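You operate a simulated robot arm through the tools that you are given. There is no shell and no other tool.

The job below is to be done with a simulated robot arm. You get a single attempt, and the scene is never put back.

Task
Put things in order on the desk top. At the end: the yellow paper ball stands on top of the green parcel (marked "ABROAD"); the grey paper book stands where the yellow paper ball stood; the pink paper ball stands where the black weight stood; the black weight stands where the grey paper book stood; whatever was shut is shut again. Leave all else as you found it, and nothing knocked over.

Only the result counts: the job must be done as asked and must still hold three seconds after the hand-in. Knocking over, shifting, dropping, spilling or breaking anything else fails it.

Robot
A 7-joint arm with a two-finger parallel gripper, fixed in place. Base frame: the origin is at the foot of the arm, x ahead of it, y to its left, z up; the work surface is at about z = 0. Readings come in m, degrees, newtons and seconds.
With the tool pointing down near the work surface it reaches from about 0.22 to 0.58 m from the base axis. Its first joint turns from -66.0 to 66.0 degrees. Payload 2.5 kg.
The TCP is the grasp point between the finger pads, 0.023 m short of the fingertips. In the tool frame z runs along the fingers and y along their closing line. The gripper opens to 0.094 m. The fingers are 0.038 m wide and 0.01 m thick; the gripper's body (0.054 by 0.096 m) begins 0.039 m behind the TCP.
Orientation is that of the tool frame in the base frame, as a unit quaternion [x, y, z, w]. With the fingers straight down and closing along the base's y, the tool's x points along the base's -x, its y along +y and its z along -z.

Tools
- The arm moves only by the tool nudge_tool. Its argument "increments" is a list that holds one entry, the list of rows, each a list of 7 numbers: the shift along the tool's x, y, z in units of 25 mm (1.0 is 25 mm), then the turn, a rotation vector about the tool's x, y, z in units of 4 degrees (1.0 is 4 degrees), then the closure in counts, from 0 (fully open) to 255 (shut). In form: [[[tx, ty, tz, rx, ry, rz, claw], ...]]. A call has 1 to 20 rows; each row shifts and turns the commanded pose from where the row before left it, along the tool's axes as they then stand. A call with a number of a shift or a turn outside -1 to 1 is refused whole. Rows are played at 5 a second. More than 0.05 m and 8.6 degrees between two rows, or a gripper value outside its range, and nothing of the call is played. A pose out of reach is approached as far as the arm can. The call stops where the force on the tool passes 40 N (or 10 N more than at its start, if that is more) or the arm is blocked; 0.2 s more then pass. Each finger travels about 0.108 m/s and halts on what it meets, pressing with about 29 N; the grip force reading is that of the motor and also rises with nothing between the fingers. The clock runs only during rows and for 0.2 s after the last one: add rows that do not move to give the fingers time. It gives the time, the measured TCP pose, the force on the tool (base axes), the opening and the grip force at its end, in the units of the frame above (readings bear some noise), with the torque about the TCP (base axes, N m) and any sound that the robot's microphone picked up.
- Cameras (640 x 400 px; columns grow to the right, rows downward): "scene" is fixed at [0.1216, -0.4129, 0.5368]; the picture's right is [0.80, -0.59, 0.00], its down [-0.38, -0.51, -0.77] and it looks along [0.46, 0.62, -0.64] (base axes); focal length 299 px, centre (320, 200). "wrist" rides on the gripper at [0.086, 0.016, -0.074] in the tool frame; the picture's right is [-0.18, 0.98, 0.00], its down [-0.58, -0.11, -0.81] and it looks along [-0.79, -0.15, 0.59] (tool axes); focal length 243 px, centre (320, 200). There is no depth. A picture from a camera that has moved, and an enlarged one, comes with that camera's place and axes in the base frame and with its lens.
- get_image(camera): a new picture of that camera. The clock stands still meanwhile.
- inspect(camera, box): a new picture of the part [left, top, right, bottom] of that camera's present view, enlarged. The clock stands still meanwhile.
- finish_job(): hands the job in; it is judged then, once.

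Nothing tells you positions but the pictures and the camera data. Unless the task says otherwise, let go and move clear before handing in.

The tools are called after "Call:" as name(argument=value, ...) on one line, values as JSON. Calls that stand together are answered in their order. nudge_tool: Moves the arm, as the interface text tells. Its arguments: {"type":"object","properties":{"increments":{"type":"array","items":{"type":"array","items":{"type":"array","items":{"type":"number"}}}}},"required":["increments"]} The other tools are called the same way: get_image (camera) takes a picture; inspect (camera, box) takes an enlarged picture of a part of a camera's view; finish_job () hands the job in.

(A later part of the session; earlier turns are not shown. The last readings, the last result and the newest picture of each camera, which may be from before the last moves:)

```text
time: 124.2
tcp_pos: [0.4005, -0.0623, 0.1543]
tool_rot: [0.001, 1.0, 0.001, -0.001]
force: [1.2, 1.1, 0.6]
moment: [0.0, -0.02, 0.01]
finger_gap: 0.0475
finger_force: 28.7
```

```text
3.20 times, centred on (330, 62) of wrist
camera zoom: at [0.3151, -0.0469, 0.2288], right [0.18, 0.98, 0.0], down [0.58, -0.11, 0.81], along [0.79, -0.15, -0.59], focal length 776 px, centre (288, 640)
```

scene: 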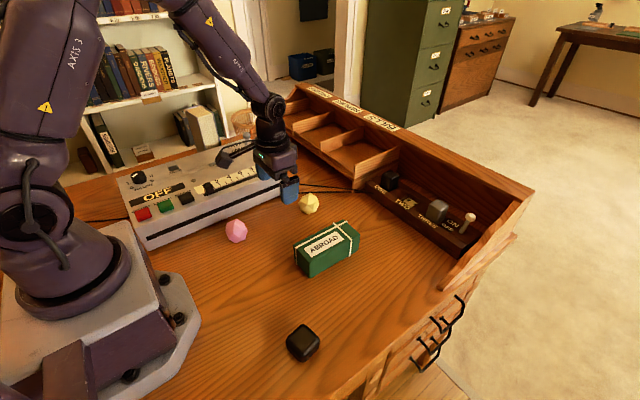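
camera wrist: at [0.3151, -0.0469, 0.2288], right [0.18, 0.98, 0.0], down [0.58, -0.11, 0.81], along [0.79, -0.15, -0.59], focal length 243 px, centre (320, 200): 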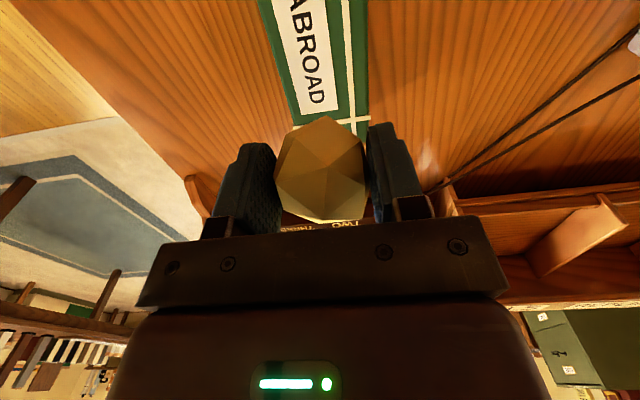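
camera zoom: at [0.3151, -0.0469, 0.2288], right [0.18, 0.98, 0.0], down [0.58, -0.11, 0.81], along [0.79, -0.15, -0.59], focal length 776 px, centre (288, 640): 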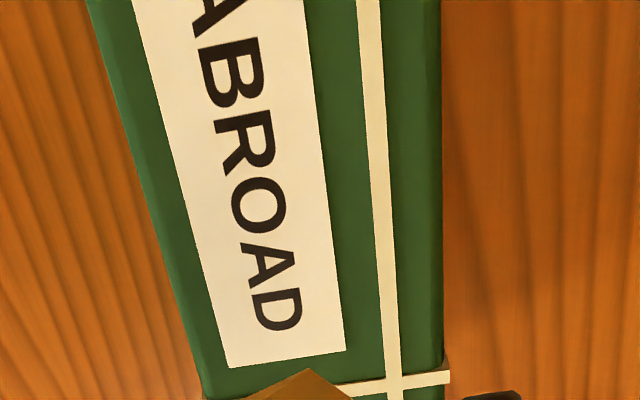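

The ball is centred over the parcel (its top is at about z 0.053, centre y -0.06). I lower it to just above and then in small steps until it touches.

Call:
nudge_tool(increments=[[[0, 0, 0.8, 0, 0, 0, 150], [0, 0, 0.8, 0, 0, 0, 150], [0, 0, 0.6, 0, 0, 0, 150], [0, 0, 0.36, 0, 0, 0, 150], [0, 0, 0, 0, 0, 0, 150]]])

Call:
inspect(camera="scene", box=[280, 180, 380, 290])

Call:
get_image(camera="wrist")

```text
time: 125.4
tcp_pos: [0.4023, -0.0624, 0.0888]
tool_rot: [0.001, 1.0, 0.001, 0.0]
force: [-0.6, 0.8, 0.0]
moment: [0.02, 0.0, 0.02]
finger_gap: 0.0473
finger_force: 29.2
```

```text
3.64 times, centred on (330, 235) of scene
camera zoom: at [0.1216, -0.4129, 0.5368], right [0.8, -0.59, 0.0], down [-0.38, -0.51, -0.77], along [0.46, 0.62, -0.64], focal length 1088 px, centre (284, 73)
```

zoom: 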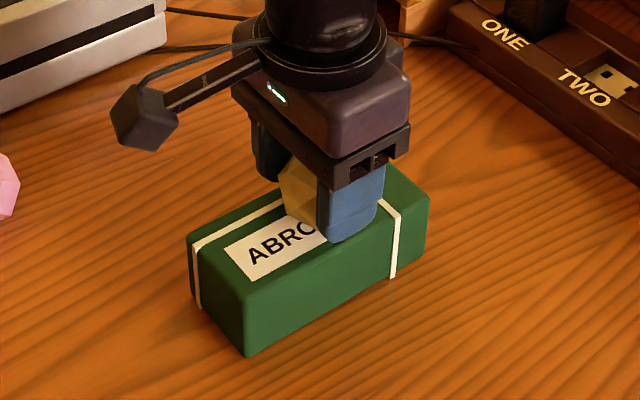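

```text
taken
camera wrist: at [0.3149, -0.046, 0.1643], right [0.18, 0.98, 0.0], down [0.58, -0.11, 0.81], along [0.79, -0.15, -0.59], focal length 243 px, centre (320, 200)
```

wrist: 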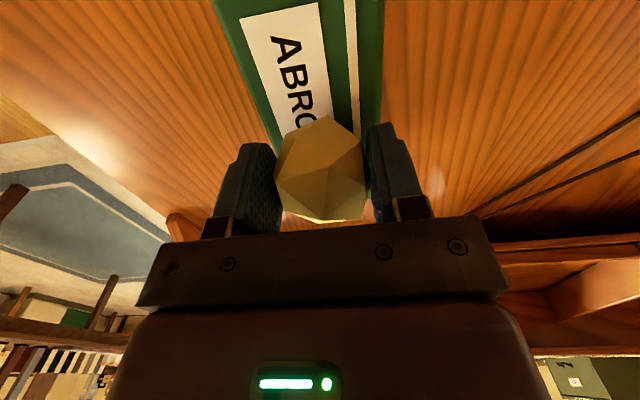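

Call:
nudge_tool(increments=[[[0, 0, 0.06, 0, 0, 0, 150], [0, 0, 0.06, 0, 0, 0, 150], [0, 0, 0.06, 0, 0, 0, 150], [0, 0, 0, 0, 0, 0, 150]]])

```text
time: 126.4
tcp_pos: [0.4008, -0.0618, 0.0848]
tool_rot: [0.0, 1.0, 0.001, 0.0]
force: [0.2, -0.2, -0.6]
moment: [0.0, 0.0, -0.03]
finger_gap: 0.0469
finger_force: 28.5
```

The ball has not touched yet (force near zero). I continue downward in 1 mm steps.

Call:
nudge_tool(increments=[[[0, 0, 0.05, 0, 0, 0, 150], [0, 0, 0.05, 0, 0, 0, 150], [0, 0, 0, 0, 0, 0, 150]]])

Call:
inspect(camera="scene", box=[300, 200, 370, 250])

```text
time: 127.2
tcp_pos: [0.4007, -0.062, 0.0832]
tool_rot: [0.0, 1.0, 0.0, -0.001]
force: [-4.4, 0.9, 14.3]
moment: [0.04, 0.09, 0.05]
finger_gap: 0.047
finger_force: 28.8
```

```text
8.00 times, centred on (335, 225) of scene
camera zoom: at [0.1216, -0.4129, 0.5368], right [0.8, -0.59, 0.0], down [-0.38, -0.51, -0.77], along [0.46, 0.62, -0.64], focal length 2394 px, centre (200, 0)
```

zoom: 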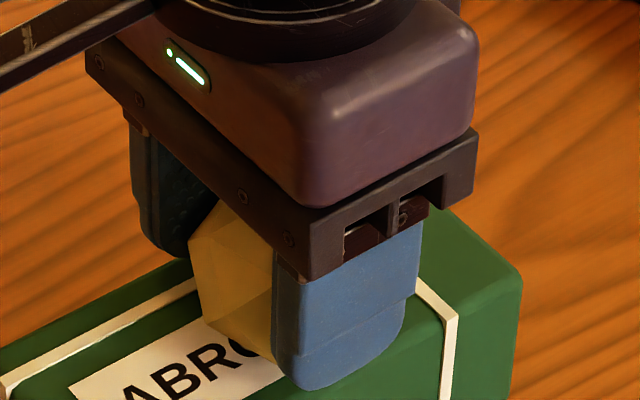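

The ball touches the parcel (14 N). I ease up by a hair, open slowly, and rise.

Call:
nudge_tool(increments=[[[0, 0, -0.03, 0, 0, 0, 150], [0, 0, 0, 0, 0, 0, 135], [0, 0, 0, 0, 0, 0, 128], [0, 0, 0, 0, 0, 0, 122], [0, 0, 0, 0, 0, 0, 114], [0, 0, 0, 0, 0, 0, 100], [0, 0, 0, 0, 0, 0, 80], [0, 0, 0, 0, 0, 0, 50], [0, 0, 0, 0, 0, 0, 30], [0, 0, -0.3, 0, 0, 0, 30], [0, 0, -0.6, 0, 0, 0, 30], [0, 0, -0.9, 0, 0, 0, 30], [0, 0, -0.9, 0, 0, 0, 30], [0, 0, -0.9, 0, 0, 0, 30], [0, 0, 0, 0, 0, 0, 30]]])

Call:
get_image(camera="wrist")

Call:
inspect(camera="scene", box=[280, 190, 380, 290])

```text
time: 130.4
tcp_pos: [0.4007, -0.0625, 0.1735]
tool_rot: [0.0, 1.0, 0.0, -0.002]
force: [0.6, -0.1, -0.5]
moment: [-0.04, 0.02, 0.0]
finger_gap: 0.0829
finger_force: 0.0
```

```text
taken
camera wrist: at [0.3146, -0.0466, 0.2488], right [0.18, 0.98, 0.0], down [0.58, -0.11, 0.81], along [0.79, -0.15, -0.59], focal length 243 px, centre (320, 200)
```

wrist: 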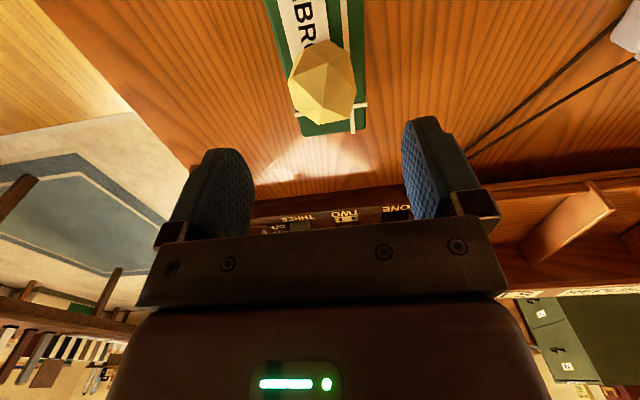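

```text
4.00 times, centred on (330, 240) of scene
camera zoom: at [0.1216, -0.4129, 0.5368], right [0.8, -0.59, 0.0], down [-0.38, -0.51, -0.77], along [0.46, 0.62, -0.64], focal length 1197 px, centre (280, 40)
```

zoom: 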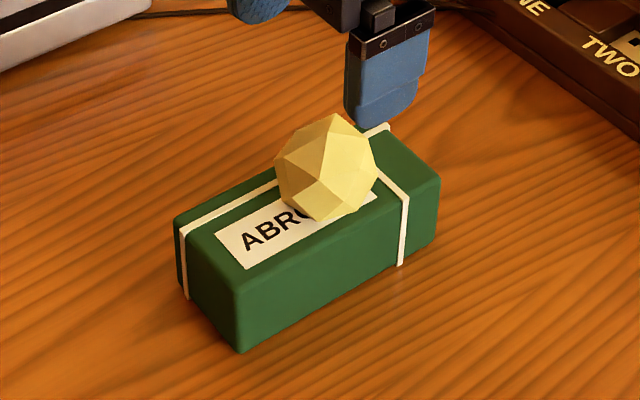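

The yellow ball stands steadily on the parcel, which hasn't moved. Next is the grey book: I rise, turn the gripper about 96° so it closes across the book's thickness, and go look at it.

Call:
nudge_tool(increments=[[[0, 0, -1, 0, 0, -1, 30], [0, 0, -1, 0, 0, -1, 0], [0, 0, -1, 0, 0, -1, 0], [0, 0, -1, 0, 0, -1, 0], [0, 0, -1, 0, 0, -1, 0], [0, 0, 0, 0, 0, -1, 0], [0, 0, 0, 0, 0, -1, 0], [0, 0, 0, 0, 0, -1, 0], [0, 0, 0, 0, 0, -1, 0], [0, 0, 0, 0, 0, -1, 0], [0, 0, 0, 0, 0, -1, 0], [0, 0, 0, 0, 0, -1, 0], [0, 0, 0, 0, 0, -1, 0], [0, 0, 0, 0, 0, -1, 0], [0, 0, 0, 0, 0, -1, 0], [0, 0, 0, 0, 0, -1, 0], [0, 0, 0, 0, 0, -1, 0], [0, 0, 0, 0, 0, -1, 0], [0, 0, 0, 0, 0, -1, 0], [0, 0, 0, 0, 0, -1, 0]]])

Call:
nudge_tool(increments=[[[0, 0, 0, 0, 0, -1, 0], [0, 0, 0, 0, 0, -1, 0], [0, 0, 0, 0, 0, -1, 0], [0, 0, 0, 0, 0, -1, 0], [-1, 0.1, 0, 0, 0, 0, 0], [-1, 0.1, 0, 0, 0, 0, 0], [-1, 0.1, 0, 0, 0, 0, 0], [-1, 0.1, 0, 0, 0, 0, 0], [-1, 0.1, 0, 0, 0, 0, 0], [-1, 0.1, 0, 0, 0, 0, 0], [-1, 0.1, 0, 0, 0, 0, 0], [-1, 0.1, 0, 0, 0, 0, 0], [-1, 0.1, 0, 0, 0, 0, 0], [-1, 0.1, 0, 0, 0, 0, 0], [-1, 0.1, 0, 0, 0, 0, 0], [-1, 0.1, 0, 0, 0, 0, 0], [-1, 0.1, 0, 0, 0, 0, 0], [-1, 0.1, 0, 0, 0, 0, 0], [-1, 0.1, 0, 0, 0, 0, 0], [0, 0, 0, 0, 0, 0, 0]]])

Call:
get_image(camera="wrist")

Call:
get_image(camera="scene")

```text
time: 134.6
tcp_pos: [0.4015, -0.0625, 0.2983]
tool_rot: [-0.644, 0.765, 0.001, 0.0]
force: [0.2, -0.2, 1.3]
moment: [0.01, -0.04, -0.01]
finger_gap: 0.094
finger_force: 0.1
```

```text
time: 138.8
tcp_pos: [0.3254, 0.3073, 0.3001]
tool_rot: [0.743, -0.669, -0.001, 0.0]
force: [-0.1, -0.2, 0.9]
moment: [0.0, -0.01, -0.01]
finger_gap: 0.094
finger_force: 0.0
```

```text
taken
camera wrist: at [0.3184, 0.2192, 0.3736], right [-1.0, 0.08, 0.0], down [0.05, 0.59, 0.81], along [0.06, 0.8, -0.59], focal length 243 px, centre (320, 200)
```

wrist: 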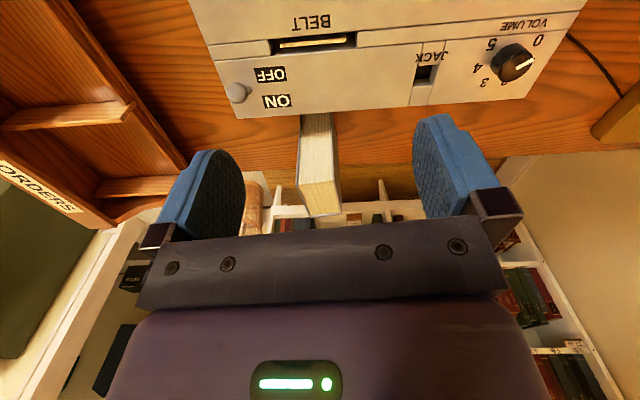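

```text
taken
```

scene: 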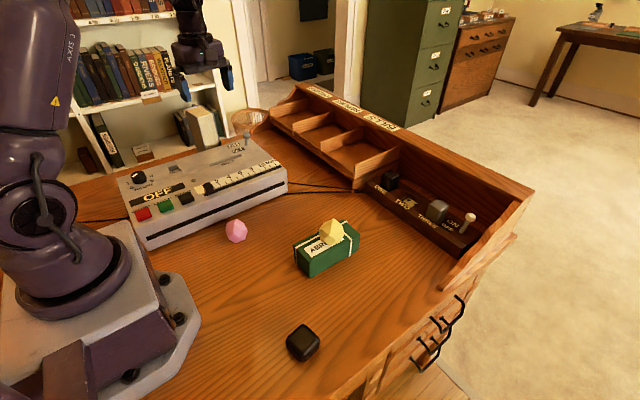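

The book stands behind the recorder, on the desk. I zoom in to measure it.

Call:
inspect(camera="wrist", box=[240, 90, 400, 230])

Call:
inspect(camera="wrist", box=[280, 100, 360, 150])

Call:
inspect(camera="wrist", box=[270, 140, 370, 230])

```text
2.86 times, centred on (320, 160) of wrist
camera zoom: at [0.3184, 0.2192, 0.3736], right [-1.0, 0.08, 0.0], down [0.05, 0.59, 0.81], along [0.06, 0.8, -0.59], focal length 693 px, centre (320, 314)
```

zoom: 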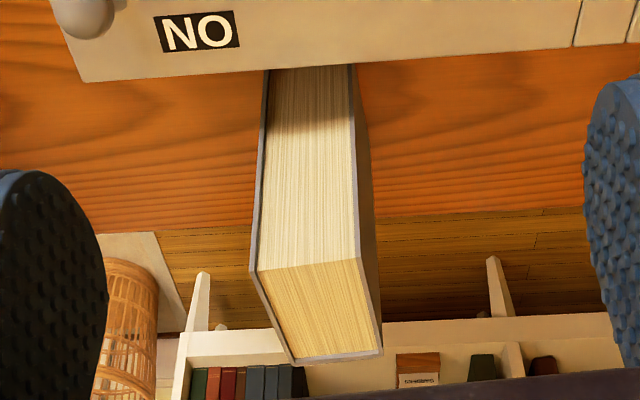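

```text
8.00 times, centred on (320, 125) of wrist
camera zoom: at [0.3184, 0.2192, 0.3736], right [-1.0, 0.08, 0.0], down [0.05, 0.59, 0.81], along [0.06, 0.8, -0.59], focal length 1941 px, centre (320, 800)
```

zoom: 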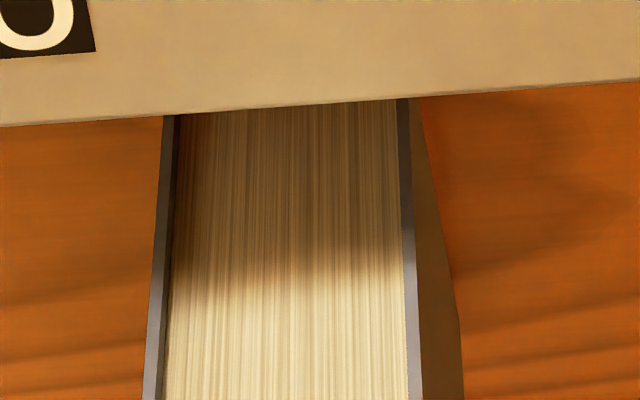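

```text
4.44 times, centred on (320, 185) of wrist
camera zoom: at [0.3184, 0.2192, 0.3736], right [-1.0, 0.08, 0.0], down [0.05, 0.59, 0.81], along [0.06, 0.8, -0.59], focal length 1078 px, centre (320, 267)
```

zoom: 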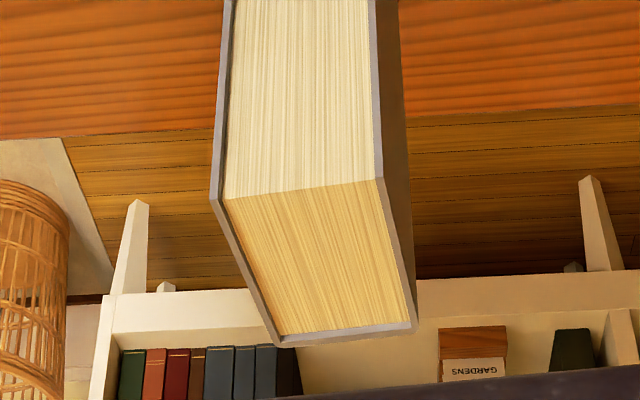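

The book measures about 47 x 79 x 175 mm, centred at (0.338, 0.491), turned about 7°. I tilt the gripper 15° outward to gain reach and move over it.

Call:
nudge_tool(increments=[[[0, 0, 0, 0, 0, -0.25, 0], [0, 0, 0, 0, -1, 0, 0], [0, 0, 0, 0, -1, 0, 0], [0, 0, 0, 0, -1, 0, 0], [0, 0, 0, 0, -0.75, 0, 0], [-0.909, -0.179, 0.48, 0, 0, 0, 0], [-0.909, -0.179, 0.48, 0, 0, 0, 0], [-0.909, -0.179, 0.48, 0, 0, 0, 0], [-0.909, -0.179, 0.48, 0, 0, 0, 0], [-0.909, -0.179, 0.48, 0, 0, 0, 0], [-0.909, -0.179, 0.48, 0, 0, 0, 0], [-0.909, -0.179, 0.48, 0, 0, 0, 0], [0, 0, 0, 0, 0, 0, 0]]])

Call:
get_image(camera="wrist")

Call:
inspect(camera="scene", box=[120, 30, 320, 155])

```text
time: 141.6
tcp_pos: [0.3336, 0.4857, 0.2585]
tool_rot: [0.743, -0.657, -0.099, -0.086]
force: [0.0, -0.8, -0.1]
moment: [0.04, 0.02, 0.0]
finger_gap: 0.0942
finger_force: 0.0
```

```text
taken
camera wrist: at [0.3306, 0.381, 0.3087], right [-1.0, 0.06, 0.05], down [0.07, 0.36, 0.93], along [0.03, 0.93, -0.37], focal length 243 px, centre (320, 200)
```

wrist: 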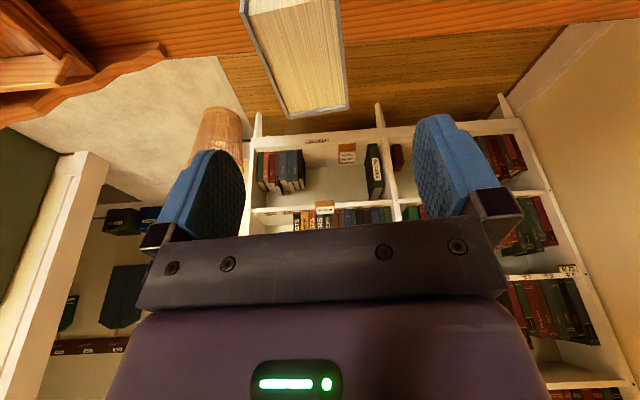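

```text
3.20 times, centred on (220, 92) of scene
camera zoom: at [0.1216, -0.4129, 0.5368], right [0.8, -0.59, 0.0], down [-0.38, -0.51, -0.77], along [0.46, 0.62, -0.64], focal length 958 px, centre (640, 544)
```

zoom: 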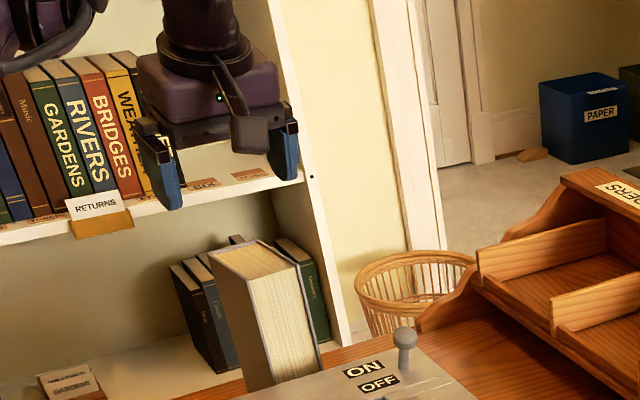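

Aligned with the book's faces; I need a 5 mm shift sideways. I descend halfway and check that the book is between the fingers.

Call:
nudge_tool(increments=[[[0.1, -0.11, 0.36, 0, 0, 0, 0], [0.2, -0.1, 0.71, 0, 0, 0, 0], [0.2, 0, 0.71, 0, 0, 0, 0], [0.1, 0, 0.36, 0, 0, 0, 0], [0, 0, 0, 0, 0, 0, 0]]])

Call:
get_image(camera="wrist")

Call:
inspect(camera="scene", box=[140, 60, 280, 150])

```text
time: 142.8
tcp_pos: [0.3396, 0.4851, 0.2044]
tool_rot: [0.742, -0.657, -0.099, -0.086]
force: [-0.1, 0.7, -1.2]
moment: [-0.04, 0.01, -0.01]
finger_gap: 0.0937
finger_force: 0.1
```

```text
taken
camera wrist: at [0.3367, 0.3807, 0.2534], right [-1.0, 0.06, 0.05], down [0.07, 0.36, 0.93], along [0.03, 0.93, -0.36], focal length 243 px, centre (320, 200)
```

wrist: 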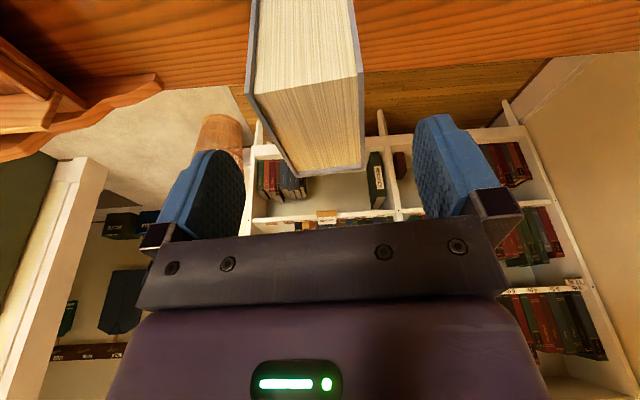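

```text
4.44 times, centred on (210, 105) of scene
camera zoom: at [0.1216, -0.4129, 0.5368], right [0.8, -0.59, 0.0], down [-0.38, -0.51, -0.77], along [0.46, 0.62, -0.64], focal length 1330 px, centre (809, 622)
```

zoom: 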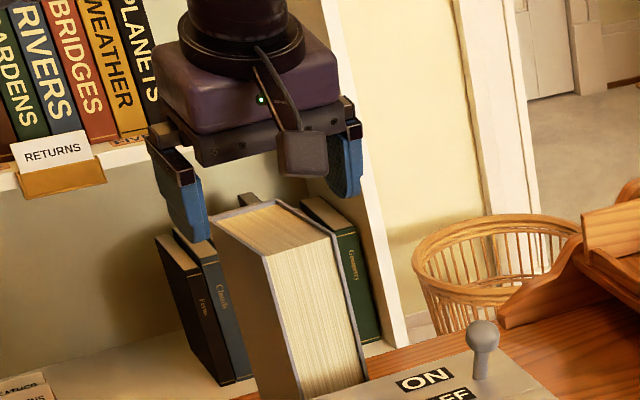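

The book is well centred between the open fingers (its centre at about (0.34, 0.491)). I descend the rest and close on it.

Call:
nudge_tool(increments=[[[0.196, 0, 0.727, 0, 0, 0, 0], [0.196, 0, 0.727, 0, 0, 0, 0], [0.196, 0, 0.727, 0, 0, 0, 0], [0, 0, 0, 0, 0, 0, 0], [0, 0, 0, 0, 0, 0, 60], [0, 0, 0, 0, 0, 0, 110], [0, 0, 0, 0, 0, 0, 130], [0, 0, 0, 0, 0, 0, 160], [0, 0, 0, 0, 0, 0, 180], [0, 0, 0, 0, 0, 0, 180]]])

Call:
get_image(camera="wrist")

Call:
inspect(camera="scene", box=[140, 60, 280, 150])

```text
time: 145.0
tcp_pos: [0.3409, 0.4852, 0.1485]
tool_rot: [0.742, -0.657, -0.099, -0.086]
force: [1.6, -0.8, 0.2]
moment: [0.16, -0.13, -0.08]
finger_gap: 0.0519
finger_force: 29.1
```

```text
taken
camera wrist: at [0.3367, 0.3805, 0.1971], right [-1.0, 0.06, 0.05], down [0.07, 0.36, 0.93], along [0.03, 0.93, -0.37], focal length 243 px, centre (320, 200)
```

wrist: 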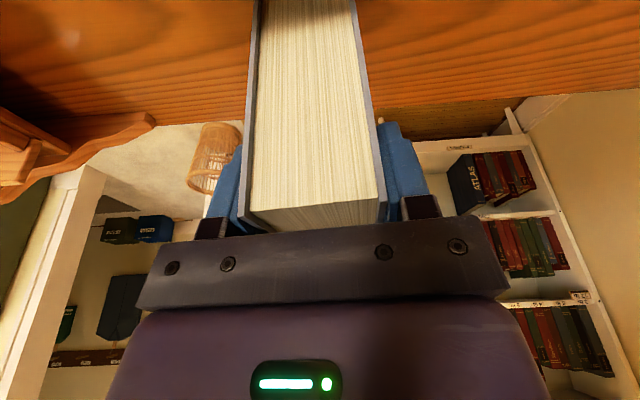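

```text
4.44 times, centred on (210, 105) of scene
camera zoom: at [0.1216, -0.4129, 0.5368], right [0.8, -0.59, 0.0], down [-0.38, -0.51, -0.77], along [0.46, 0.62, -0.64], focal length 1330 px, centre (809, 622)
```

zoom: 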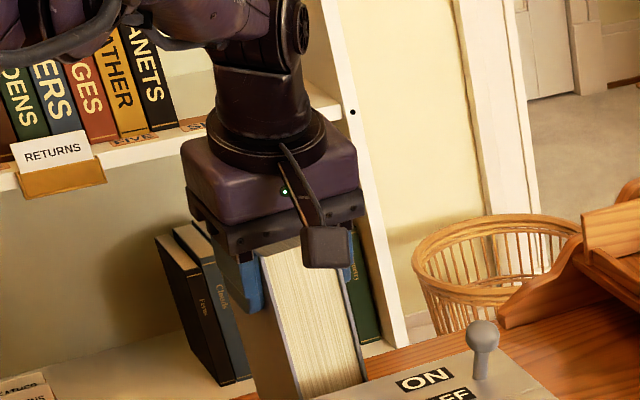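

The book is gripped (52 mm thick). I lift it 1 cm as a test.

Call:
nudge_tool(increments=[[[-0.05, 0, -0.19, 0, 0, 0, 200], [-0.05, 0, -0.19, 0, 0, 0, 220], [0, 0, 0, 0, 0, 0, 220]]])

Call:
inspect(camera="scene", box=[140, 60, 280, 150])

```text
time: 145.8
tcp_pos: [0.3405, 0.4849, 0.1572]
tool_rot: [0.743, -0.657, -0.099, -0.086]
force: [-0.1, -0.4, -4.7]
moment: [-0.1, 0.0, 0.0]
finger_gap: 0.0517
finger_force: 29.1
```

```text
4.44 times, centred on (210, 105) of scene
camera zoom: at [0.1217, -0.4129, 0.5368], right [0.8, -0.59, 0.0], down [-0.38, -0.51, -0.77], along [0.46, 0.62, -0.64], focal length 1330 px, centre (809, 622)
```

zoom: 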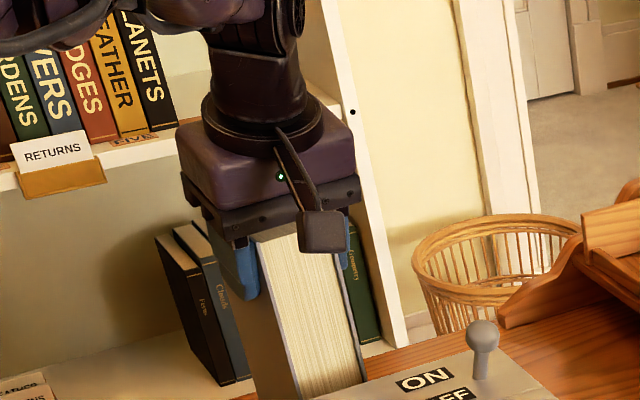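

The book lifts cleanly (about 0.5 kg), so it is the right movable object. I raise it clear of the recorder and bring it over toward the yellow ball's old place.

Call:
nudge_tool(increments=[[[-0.26, 0, -0.967, 0, 0, 0, 220], [-0.26, 0, -0.967, 0, 0, 0, 220], [-0.26, 0, -0.967, 0, 0, 0, 220], [-0.26, 0, -0.967, 0, 0, 0, 220], [-0.26, 0, -0.967, 0, 0, 0, 220], [0, 0, 0, 0, 0, 0, 220], [0.767, 0.099, -0.206, 0, 0, 0, 220], [0.767, 0.099, -0.206, 0, 0, 0, 220], [0.767, 0.099, -0.206, 0, 0, 0, 220], [0.767, 0.099, -0.206, 0, 0, 0, 220], [0.767, 0.099, -0.206, 0, 0, 0, 220], [0.767, 0.099, -0.206, 0, 0, 0, 220], [0, 0, 0, 0, 0, 0, 220]]])

Call:
get_image(camera="scene")

Call:
get_image(camera="wrist")

```text
time: 148.6
tcp_pos: [0.34, 0.3642, 0.2806]
tool_rot: [0.743, -0.657, -0.099, -0.087]
force: [0.7, 0.0, -4.2]
moment: [-0.07, 0.03, 0.01]
finger_gap: 0.0519
finger_force: 28.9
```

```text
taken
```

scene: 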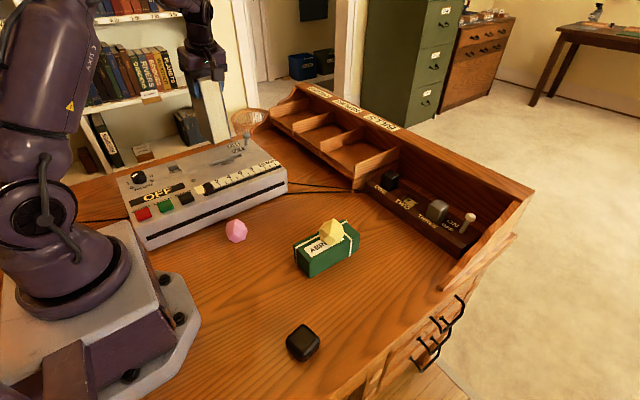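

```text
taken
camera wrist: at [0.3369, 0.2594, 0.3308], right [-1.0, 0.06, 0.05], down [0.07, 0.36, 0.93], along [0.03, 0.93, -0.36], focal length 243 px, centre (320, 200)
```

wrist: 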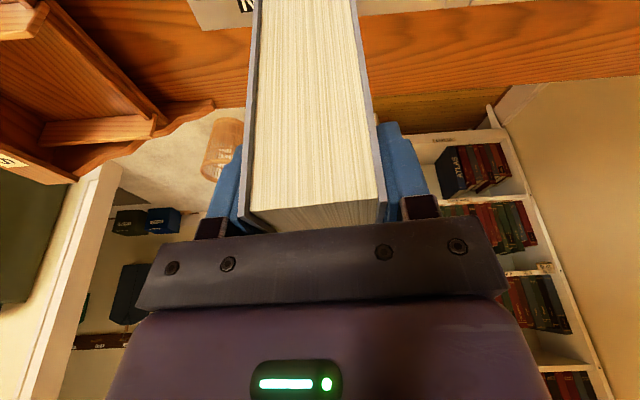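

Call:
nudge_tool(increments=[[[0.912, -0.264, -0.246, 0, 0, 0, 220], [0.912, -0.264, -0.246, 0, 0, 0, 220], [0.912, -0.264, -0.246, 0, 0, 0, 220], [0.912, -0.264, -0.246, 0, 0, 0, 220], [0.912, -0.264, -0.246, 0, 0, 0, 220], [0.912, -0.264, -0.246, 0, 0, 0, 220], [0.912, -0.264, -0.246, 0, 0, 0, 220], [0.912, -0.264, -0.246, 0, 0, 0, 220], [0.912, -0.264, -0.246, 0, 0, 0, 220], [0.912, -0.264, -0.246, 0, 0, 0, 220], [0.912, -0.264, -0.246, 0, 0, 0, 220], [0.912, -0.264, -0.246, 0, 0, 0, 220], [0, 0, 0, 0, 0, 0, 220]]])

Call:
get_image(camera="scene")

Call:
get_image(camera="wrist")

```text
time: 151.4
tcp_pos: [0.4545, 0.0933, 0.2829]
tool_rot: [0.742, -0.657, -0.099, -0.087]
force: [0.0, 0.2, -4.9]
moment: [-0.06, 0.0, 0.02]
finger_gap: 0.0516
finger_force: 28.6
```

```text
taken
```

scene: 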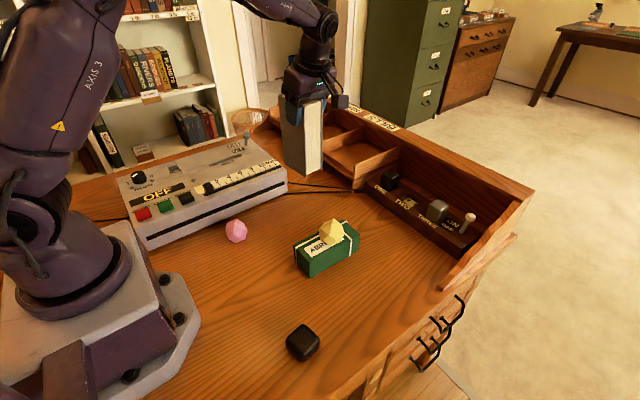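

```text
taken
camera wrist: at [0.45, -0.0112, 0.3316], right [-1.0, 0.06, 0.05], down [0.07, 0.36, 0.93], along [0.03, 0.93, -0.36], focal length 243 px, centre (320, 200)
```

wrist: 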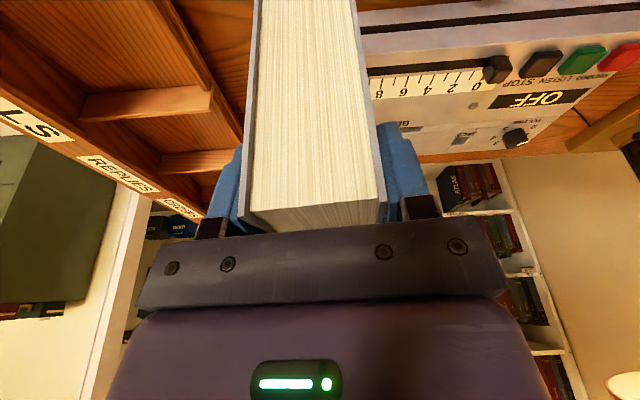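

The book hangs right above the yellow ball's old place. I lower it, slowly near the end.

Call:
nudge_tool(increments=[[[0.26, 0, 0.967, 0, 0, 0, 220], [0.26, 0, 0.967, 0, 0, 0, 220], [0.26, 0, 0.967, 0, 0, 0, 220], [0.26, 0, 0.967, 0, 0, 0, 220], [0.2, 0, 0.75, 0, 0, 0, 220], [0.1, 0, 0.37, 0, 0, 0, 220], [0, 0, 0, 0, 0, 0, 220]]])

Call:
get_image(camera="scene")

Call:
inspect(camera="scene", box=[250, 110, 390, 230])

```text
time: 153.0
tcp_pos: [0.4529, 0.0924, 0.153]
tool_rot: [0.743, -0.656, -0.099, -0.086]
force: [1.1, 0.2, -4.9]
moment: [-0.11, -0.05, 0.01]
finger_gap: 0.052
finger_force: 28.9
```

```text
taken
```

scene: 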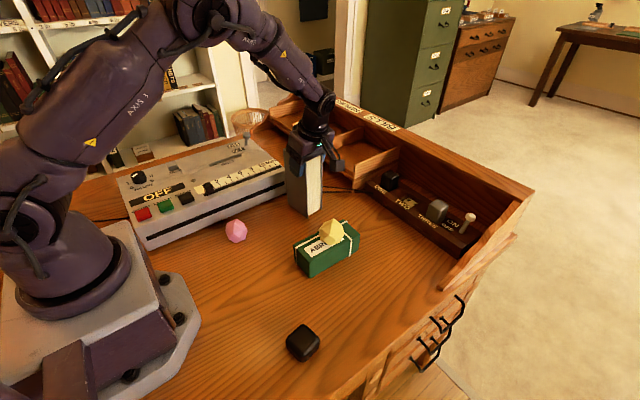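

```text
3.33 times, centred on (320, 170) of scene
camera zoom: at [0.1217, -0.4129, 0.5368], right [0.8, -0.59, 0.0], down [-0.38, -0.51, -0.77], along [0.46, 0.62, -0.64], focal length 998 px, centre (320, 300)
```

zoom: 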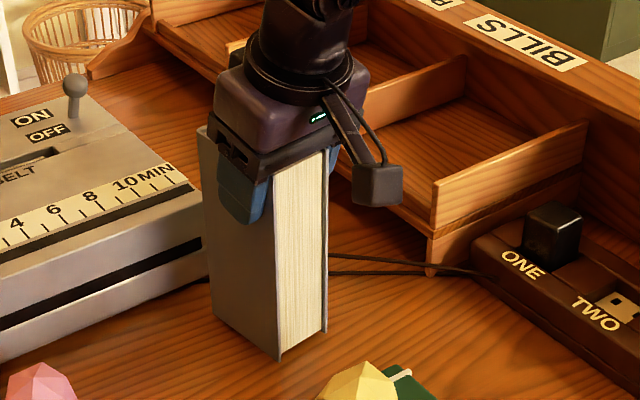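

Call:
nudge_tool(increments=[[[0.015, 0, 0.058, 0, 0, 0, 220], [0.015, 0, 0.058, 0, 0, 0, 220], [0, 0, 0, 0, 0, 0, 220]]])

```text
time: 153.8
tcp_pos: [0.4529, 0.0924, 0.1503]
tool_rot: [0.742, -0.657, -0.099, -0.086]
force: [0.0, 0.0, -4.9]
moment: [-0.06, -0.01, -0.02]
finger_gap: 0.052
finger_force: 28.6
```

The book still hangs freely (-4.9 N); I lower it further by about a millimetre at a time.

Call:
nudge_tool(increments=[[[0.012, 0, 0.045, 0, 0, 0, 220], [0, 0, 0, 0, 0, 0, 220]]])

Call:
nudge_tool(increments=[[[0.01, 0, 0.03, 0, 0, 0, 220], [0, 0, 0, 0, 0, 0, 220]]])

```text
time: 154.4
tcp_pos: [0.4529, 0.0919, 0.1492]
tool_rot: [0.743, -0.656, -0.098, -0.087]
force: [-0.7, -0.3, -4.0]
moment: [-0.06, -0.01, -0.01]
finger_gap: 0.052
finger_force: 29.2
```

```text
time: 155.0
tcp_pos: [0.4523, 0.0927, 0.1497]
tool_rot: [0.742, -0.657, -0.099, -0.085]
force: [0.2, -0.5, -4.7]
moment: [-0.08, 0.01, 0.0]
finger_gap: 0.0518
finger_force: 28.6
```

Call:
nudge_tool(increments=[[[0.012, 0, 0.045, 0, 0, 0, 220], [0, 0, 0, 0, 0, 0, 220]]])

Call:
nudge_tool(increments=[[[0.012, 0, 0.045, 0, 0, 0, 220], [0, 0, 0, 0, 0, 0, 220]]])

```text
time: 155.6
tcp_pos: [0.4538, 0.0939, 0.1475]
tool_rot: [0.742, -0.657, -0.098, -0.087]
force: [-4.4, -2.7, 7.3]
moment: [0.14, 0.35, 0.17]
finger_gap: 0.0521
finger_force: 29.0
```

```text
time: 156.2
tcp_pos: [0.4534, 0.0926, 0.1475]
tool_rot: [0.742, -0.657, -0.099, -0.087]
force: [-10.6, -4.9, 28.3]
moment: [-0.36, 1.03, 0.0]
finger_gap: 0.0511
finger_force: 29.0
```

The book is down on the desk (pressing a bit hard). I ease up 1 mm and then open the fingers slowly.

Call:
nudge_tool(increments=[[[-0.011, 0, -0.042, 0, 0, 0, 220], [0, 0, 0, 0, 0, 0, 220]]])

Call:
nudge_tool(increments=[[[0, 0, 0, 0, 0, 0, 130], [0, 0, 0, 0, 0, 0, 118], [0, 0, 0, 0, 0, 0, 110], [0, 0, 0, 0, 0, 0, 100], [0, 0, 0, 0, 0, 0, 80], [0, 0, 0, 0, 0, 0, 50], [0, 0, 0, 0, 0, 0, 20], [0, 0, 0, 0, 0, 0, 20]]])

Call:
get_image(camera="wrist")

Call:
inspect(camera="scene", box=[250, 110, 390, 230])

```text
time: 156.8
tcp_pos: [0.454, 0.0933, 0.1471]
tool_rot: [0.742, -0.657, -0.098, -0.088]
force: [-4.4, -1.2, 17.4]
moment: [-0.06, 0.04, -0.11]
finger_gap: 0.0516
finger_force: 29.0
```

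```text
time: 158.6
tcp_pos: [0.4531, 0.0929, 0.1466]
tool_rot: [0.743, -0.656, -0.099, -0.086]
force: [-0.2, -0.2, -0.1]
moment: [0.0, 0.04, 0.0]
finger_gap: 0.0867
finger_force: 0.0
```

```text
taken
camera wrist: at [0.4494, -0.0113, 0.1965], right [-1.0, 0.06, 0.05], down [0.07, 0.36, 0.93], along [0.03, 0.93, -0.36], focal length 243 px, centre (320, 200)
```

wrist: 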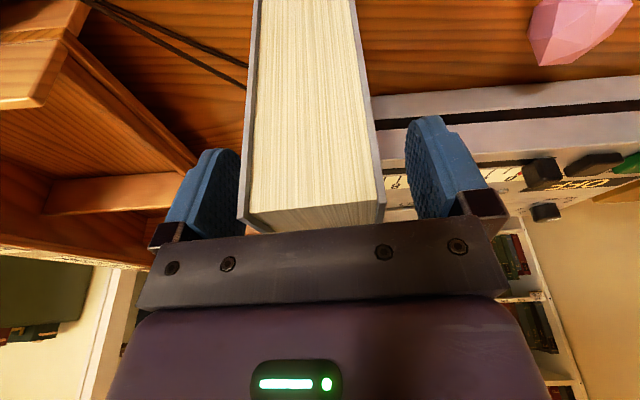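

```text
3.33 times, centred on (320, 170) of scene
camera zoom: at [0.1216, -0.4129, 0.5368], right [0.8, -0.59, 0.0], down [-0.38, -0.51, -0.77], along [0.46, 0.62, -0.64], focal length 998 px, centre (320, 300)
```

zoom: 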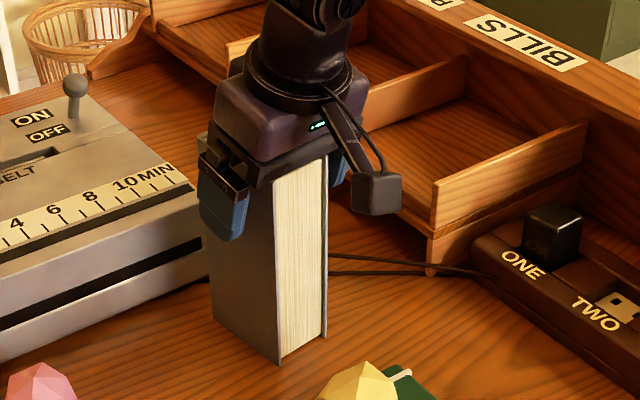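

The book stands upright on its own. I rise straight up clear of it.

Call:
nudge_tool(increments=[[[0, 0, 0, 0, 0, 0, 0], [-0.13, 0, -0.48, 0, 0, 0, 0], [-0.26, 0, -0.967, 0, 0, 0, 0], [-0.26, 0, -0.967, 0, 0, 0, 0], [-0.26, 0, -0.967, 0, 0, 0, 0], [-0.26, 0, -0.967, 0, 0, 0, 0], [-0.26, 0, -0.967, 0, 0, 0, 0], [-0.26, 0, -0.967, 0, 0, 0, 0], [0, 0, 0, 0, 0, 0, 0]]])

Call:
get_image(camera="scene")

Call:
get_image(camera="wrist")

```text
time: 160.6
tcp_pos: [0.4545, 0.0921, 0.3098]
tool_rot: [0.743, -0.657, -0.098, -0.086]
force: [-0.8, 1.0, 0.0]
moment: [-0.01, 0.01, 0.02]
finger_gap: 0.0938
finger_force: 0.1
```

```text
taken
```

scene: 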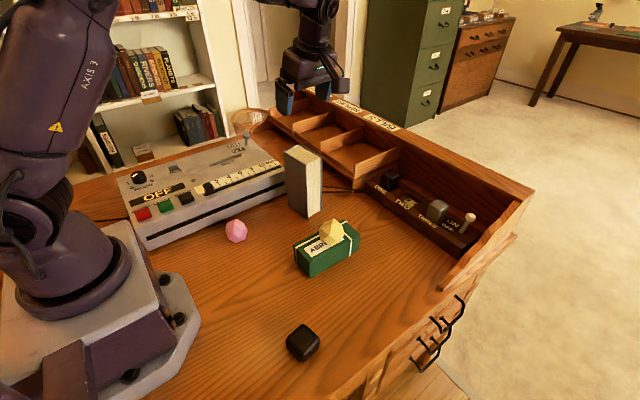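

```text
taken
camera wrist: at [0.4496, -0.0114, 0.3596], right [-1.0, 0.06, 0.05], down [0.07, 0.36, 0.93], along [0.03, 0.93, -0.36], focal length 243 px, centre (320, 200)
```

wrist: 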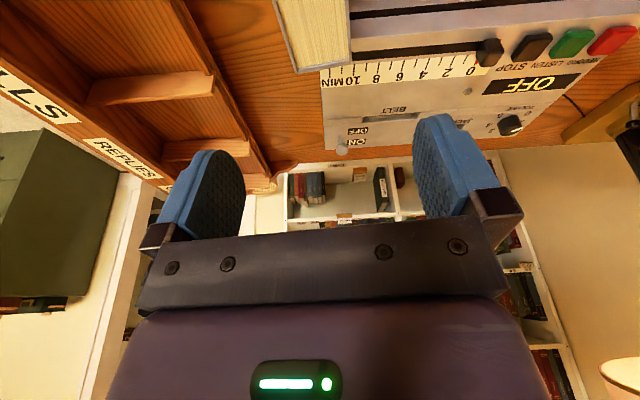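

The book stands at the yellow ball's old place. Next is the black weight at (0.24, -0.204): I turn the gripper so it will close along y with a 25° forward lean (needed later for reach behind the recorder), at height.

Call:
nudge_tool(increments=[[[0, 0, 0, 0, 1, 0, 0], [0, 0, 0, 0, 1, 0, 0], [0, 0, 0, 0, 1, 0, 0], [0, 0, 0, 0, 0.75, 0, 0], [0, 0, 0, 0, 0, 1, 0], [0, 0, 0, 0, 0, 1, 0], [0, 0, 0, 0, 0, 1, 0], [0, 0, 0, 0, 0, 1, 0], [0, 0, 0, 0, 0, 1, 0], [0, 0, 0, 0, 0, 1, 0], [0, 0, 0, 0, 0, 1, 0], [0, 0, 0, 0, 0, 1, 0], [0, 0, 0, 0, 0, 1, 0], [0, 0, 0, 0, 0, 1, 0], [0, 0, 0, 0, 0, 1, 0], [0, 0, 0, 0, 0, 1, 0], [0, 0, 0, 0, 0, 1, 0], [0, 0, 0, 0, 0, 1, 0], [0, 0, 0, 0, 0, 1, 0], [0, 0, 0, 0, 0, 1, 0]]])

Call:
nudge_tool(increments=[[[0, 0, 0, 0, 0, 1, 0], [0, 0, 0, 0, 0, 1, 0], [0, 0, 0, 0, 0, 1, 0], [0, 0, 0, 0, 0, 1, 0], [0, 0, 0, 0, 0, 1, 0], [0, 0, 0, 0, 0, 1, 0], [0, 0, 0, 0, 0, 0.25, 0], [0.8, -0.8, 0, 0, 0, 0, 0], [0.8, -0.8, 0, 0, 0, 0, 0], [0.8, -0.8, 0, 0, 0, 0, 0], [0.8, -0.8, 0, 0, 0, 0, 0], [0.8, -0.8, 0, 0, 0, 0, 0], [0.8, -0.8, 0, 0, 0, 0, 0], [0, 0, 0, 0, 0, 0, 0]]])

Call:
get_image(camera="wrist")

```text
time: 164.8
tcp_pos: [0.4537, 0.0938, 0.3102]
tool_rot: [-0.283, 0.959, 0.001, -0.001]
force: [-0.8, 0.4, 0.7]
moment: [-0.01, -0.01, 0.01]
finger_gap: 0.0941
finger_force: 0.1
```

```text
time: 167.8
tcp_pos: [0.3508, -0.0426, 0.3113]
tool_rot: [-0.069, 0.998, 0.002, -0.001]
force: [0.3, 0.2, 0.1]
moment: [0.0, -0.02, 0.03]
finger_gap: 0.0942
finger_force: 0.1
```

```text
taken
camera wrist: at [0.2631, -0.0392, 0.3852], right [0.04, 1.0, 0.0], down [0.59, -0.03, 0.81], along [0.8, -0.04, -0.59], focal length 243 px, centre (320, 200)
```

wrist: 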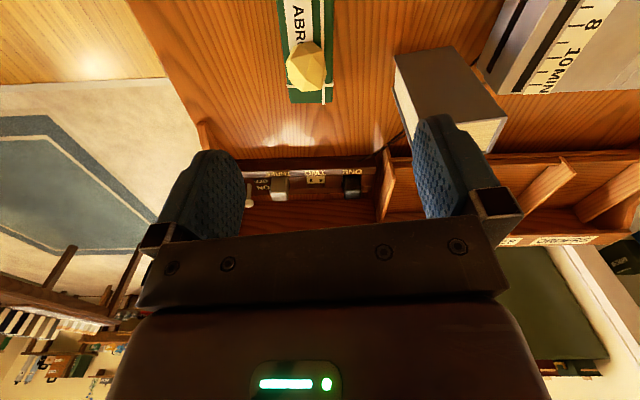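

I go over to the weight and lean the camera to look straight down at it for an exact position.

Call:
nudge_tool(increments=[[[0.876, -0.936, 0.4, 0, 0, 0, 0], [0.876, -0.936, 0.4, 0, 0, 0, 0], [0.876, -0.936, 0.4, 0, 0, 0, 0], [0.876, -0.936, 0.4, 0, 0, 0, 0], [0.876, -0.936, 0.4, 0, 0, 0, 0], [0.876, -0.936, 0.4, 0, 0, 0, 0], [0, 0, 0, 0, 1, 0, 0], [0, 0, 0, 0, 1, 0, 0], [0, 0, 0, 0, 1, 0, 0], [0, 0, 0, 0, 1, 0, 0], [0, 0, 0, 0, 1, 0, 0], [0, 0, 0, 0, 1, 0, 0], [0, 0, 0, 0, 1, 0, 0], [0, 0, 0, 0, 1, 0, 0], [0, 0, 0, 0, 0, 0, 0]]])

Call:
get_image(camera="wrist")

Call:
inspect(camera="wrist", box=[240, 90, 400, 190])

```text
time: 171.0
tcp_pos: [0.2398, -0.1994, 0.2503]
tool_rot: [-0.066, 0.958, -0.018, -0.278]
force: [0.2, -0.9, -0.3]
moment: [0.02, 0.02, 0.0]
finger_gap: 0.0938
finger_force: 0.0
```

```text
taken
camera wrist: at [0.2049, -0.1891, 0.3588], right [0.02, 1.0, -0.1], down [0.93, 0.02, 0.37], along [0.37, -0.1, -0.92], focal length 243 px, centre (320, 200)
```

wrist: 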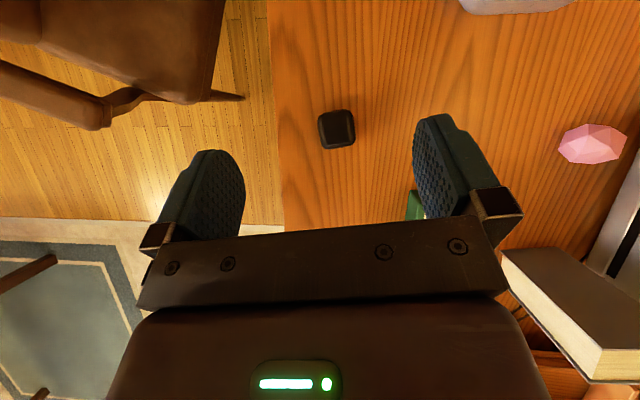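

```text
4.00 times, centred on (320, 140) of wrist
camera zoom: at [0.2049, -0.1891, 0.3588], right [0.02, 1.0, -0.1], down [0.93, 0.02, 0.37], along [0.37, -0.1, -0.92], focal length 970 px, centre (320, 440)
```

zoom: 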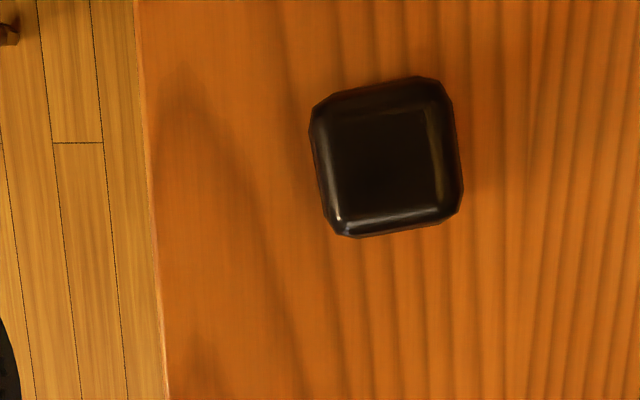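

The weight is at (0.2375, -0.200), about 44 mm square, and lines up with the gripper's turn. I lean the tool the other way (25° forward) and come down around it.

Call:
nudge_tool(increments=[[[0, 0, 0, 0, -1, 0, 0], [0, 0, 0, 0, -1, 0, 0], [0, 0, 0, 0, -1, 0, 0], [0, 0, 0, 0, -1, 0, 0], [0, 0, 0, 0, -1, 0, 0], [0, 0, 0, 0, -1, 0, 0], [0, 0, 0, 0, -1, 0, 0], [0, 0, 0, 0, -1, 0, 0], [0, 0, 0, 0, -1, 0, 0], [0, 0, 0, 0, -1, 0, 0], [0, 0, 0, 0, -1, 0, 0], [0, 0, 0, 0, -1, 0, 0], [0, 0, 0, 0, -1, 0, 0], [0, 0, 0, 0, -1, 0, 0], [0, 0, 0, 0, -0.25, 0, 0], [0, 0, 0, 0, 0, 0, 0]]])

Call:
get_image(camera="wrist")

Call:
get_image(camera="scene")

```text
time: 174.4
tcp_pos: [0.2415, -0.1993, 0.2498]
tool_rot: [-0.068, 0.974, 0.016, 0.215]
force: [0.3, -0.4, 0.0]
moment: [-0.03, 0.0, 0.0]
finger_gap: 0.0939
finger_force: 0.1
```

```text
taken
camera wrist: at [0.1295, -0.1995, 0.2808], right [0.03, 1.0, 0.08], down [0.2, -0.08, 0.98], along [0.98, -0.01, -0.2], focal length 243 px, centre (320, 200)
```

wrist: 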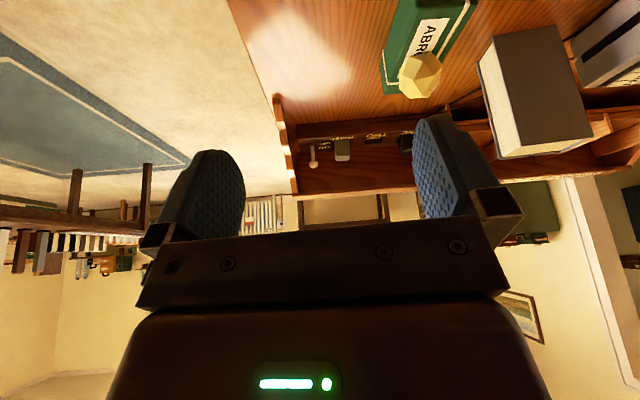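

```text
taken
```

scene: 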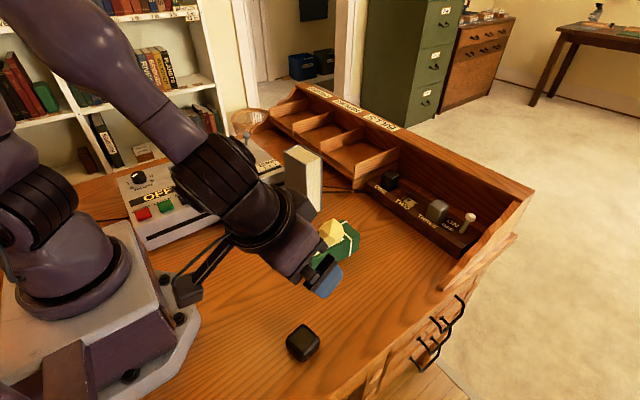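

Call:
nudge_tool(increments=[[[0.446, 0, 0.895, 0, 0, 0, 0], [0.446, 0, 0.895, 0, 0, 0, 0], [0.446, 0, 0.895, 0, 0, 0, 0], [0.446, 0, 0.895, 0, 0, 0, 0], [0.446, 0, 0.895, 0, 0, 0, 0], [0.446, 0, 0.895, 0, 0, 0, 0], [0, 0, 0, 0, 0, 0, 0]]])

Call:
get_image(camera="wrist")

Call:
get_image(camera="scene")

```text
time: 176.0
tcp_pos: [0.2358, -0.2008, 0.0989]
tool_rot: [-0.068, 0.974, 0.016, 0.215]
force: [-0.4, -0.5, 0.4]
moment: [0.01, -0.02, 0.02]
finger_gap: 0.0942
finger_force: 0.1
```

```text
taken
camera wrist: at [0.1244, -0.2004, 0.1308], right [0.03, 1.0, 0.08], down [0.2, -0.08, 0.98], along [0.98, -0.01, -0.2], focal length 243 px, centre (320, 200)
```

wrist: 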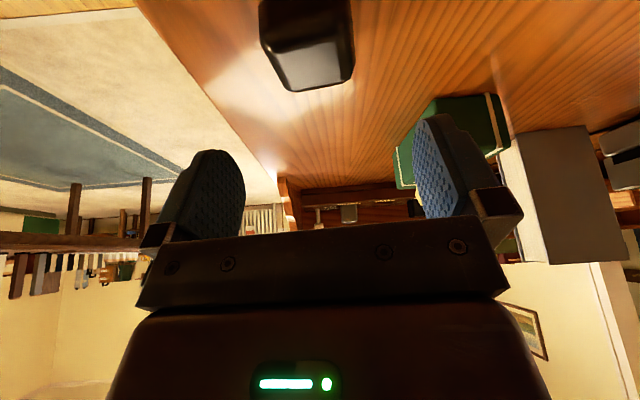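

```text
taken
```

scene: 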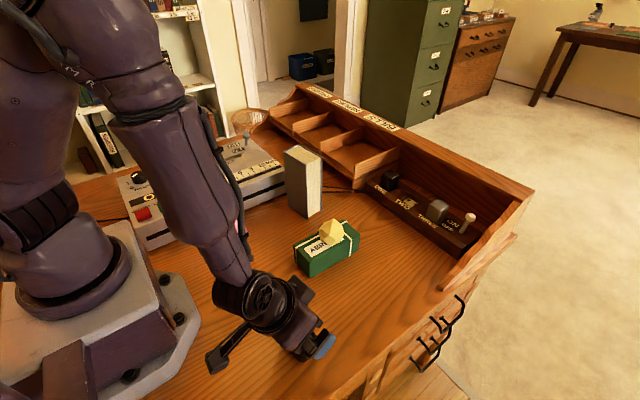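

Call:
nudge_tool(increments=[[[0.258, 0.005, 0.597, 0, 0, 0, 0], [0.258, 0.005, 0.597, 0, 0, 0, 0], [0.258, 0.005, 0.597, 0, 0, 0, 0], [0.258, 0.005, 0.597, 0, 0, 0, 0], [0, 0, 0, 0, 0, 0, 0]]])

Call:
get_image(camera="wrist")

Call:
inspect(camera="scene", box=[200, 260, 400, 385])

```text
time: 177.2
tcp_pos: [0.2387, -0.2005, 0.0354]
tool_rot: [-0.068, 0.974, 0.016, 0.215]
force: [0.4, 1.1, 0.0]
moment: [-0.01, 0.01, -0.04]
finger_gap: 0.0941
finger_force: 0.1
```

```text
taken
camera wrist: at [0.1264, -0.199, 0.0664], right [0.03, 1.0, 0.08], down [0.2, -0.08, 0.98], along [0.98, -0.01, -0.2], focal length 243 px, centre (320, 200)
```

wrist: 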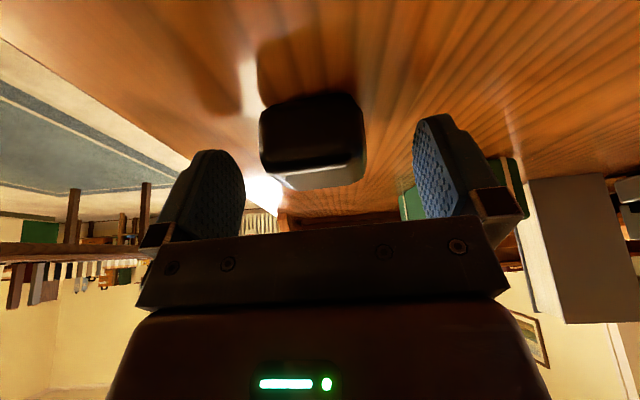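

```text
3.20 times, centred on (300, 322) of scene
camera zoom: at [0.1216, -0.4129, 0.5368], right [0.8, -0.59, 0.0], down [-0.38, -0.51, -0.77], along [0.46, 0.62, -0.64], focal length 958 px, centre (384, -192)
```

zoom: 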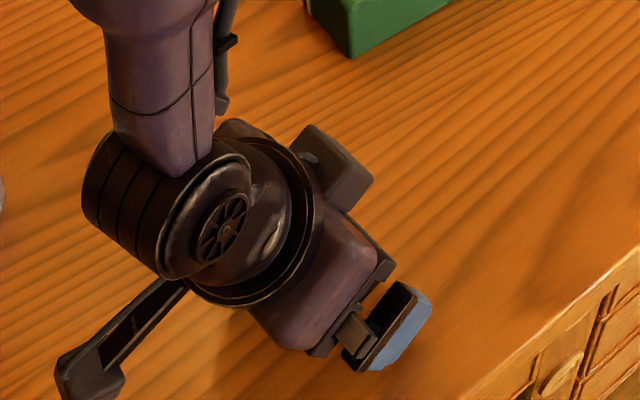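

Call:
nudge_tool(increments=[[[0, -0.12, 0, 0, 0, 0, 0], [0, 0, 0, 0, 0, 0, 60], [0, 0, 0, 0, 0, 0, 110], [0, 0, 0, 0, 0, 0, 130], [0, 0, 0, 0, 0, 0, 150], [0, 0, 0, 0, 0, 0, 180], [0, 0, 0, 0, 0, 0, 220], [0, 0, 0, 0, 0, 0, 220]]])

Call:
get_image(camera="wrist")

```text
time: 179.0
tcp_pos: [0.2385, -0.2024, 0.0355]
tool_rot: [-0.068, 0.974, 0.016, 0.214]
force: [-0.1, 0.6, 0.3]
moment: [0.05, 0.01, -0.02]
finger_gap: 0.0477
finger_force: 29.2
```

```text
taken
camera wrist: at [0.1268, -0.2019, 0.0663], right [0.03, 1.0, 0.08], down [0.2, -0.08, 0.98], along [0.98, -0.01, -0.2], focal length 243 px, centre (320, 200)
```

wrist: 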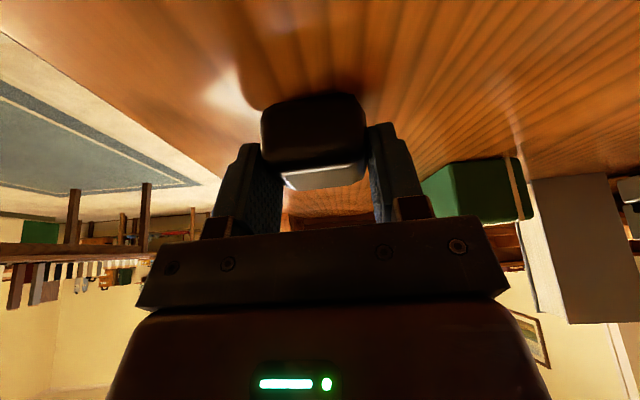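

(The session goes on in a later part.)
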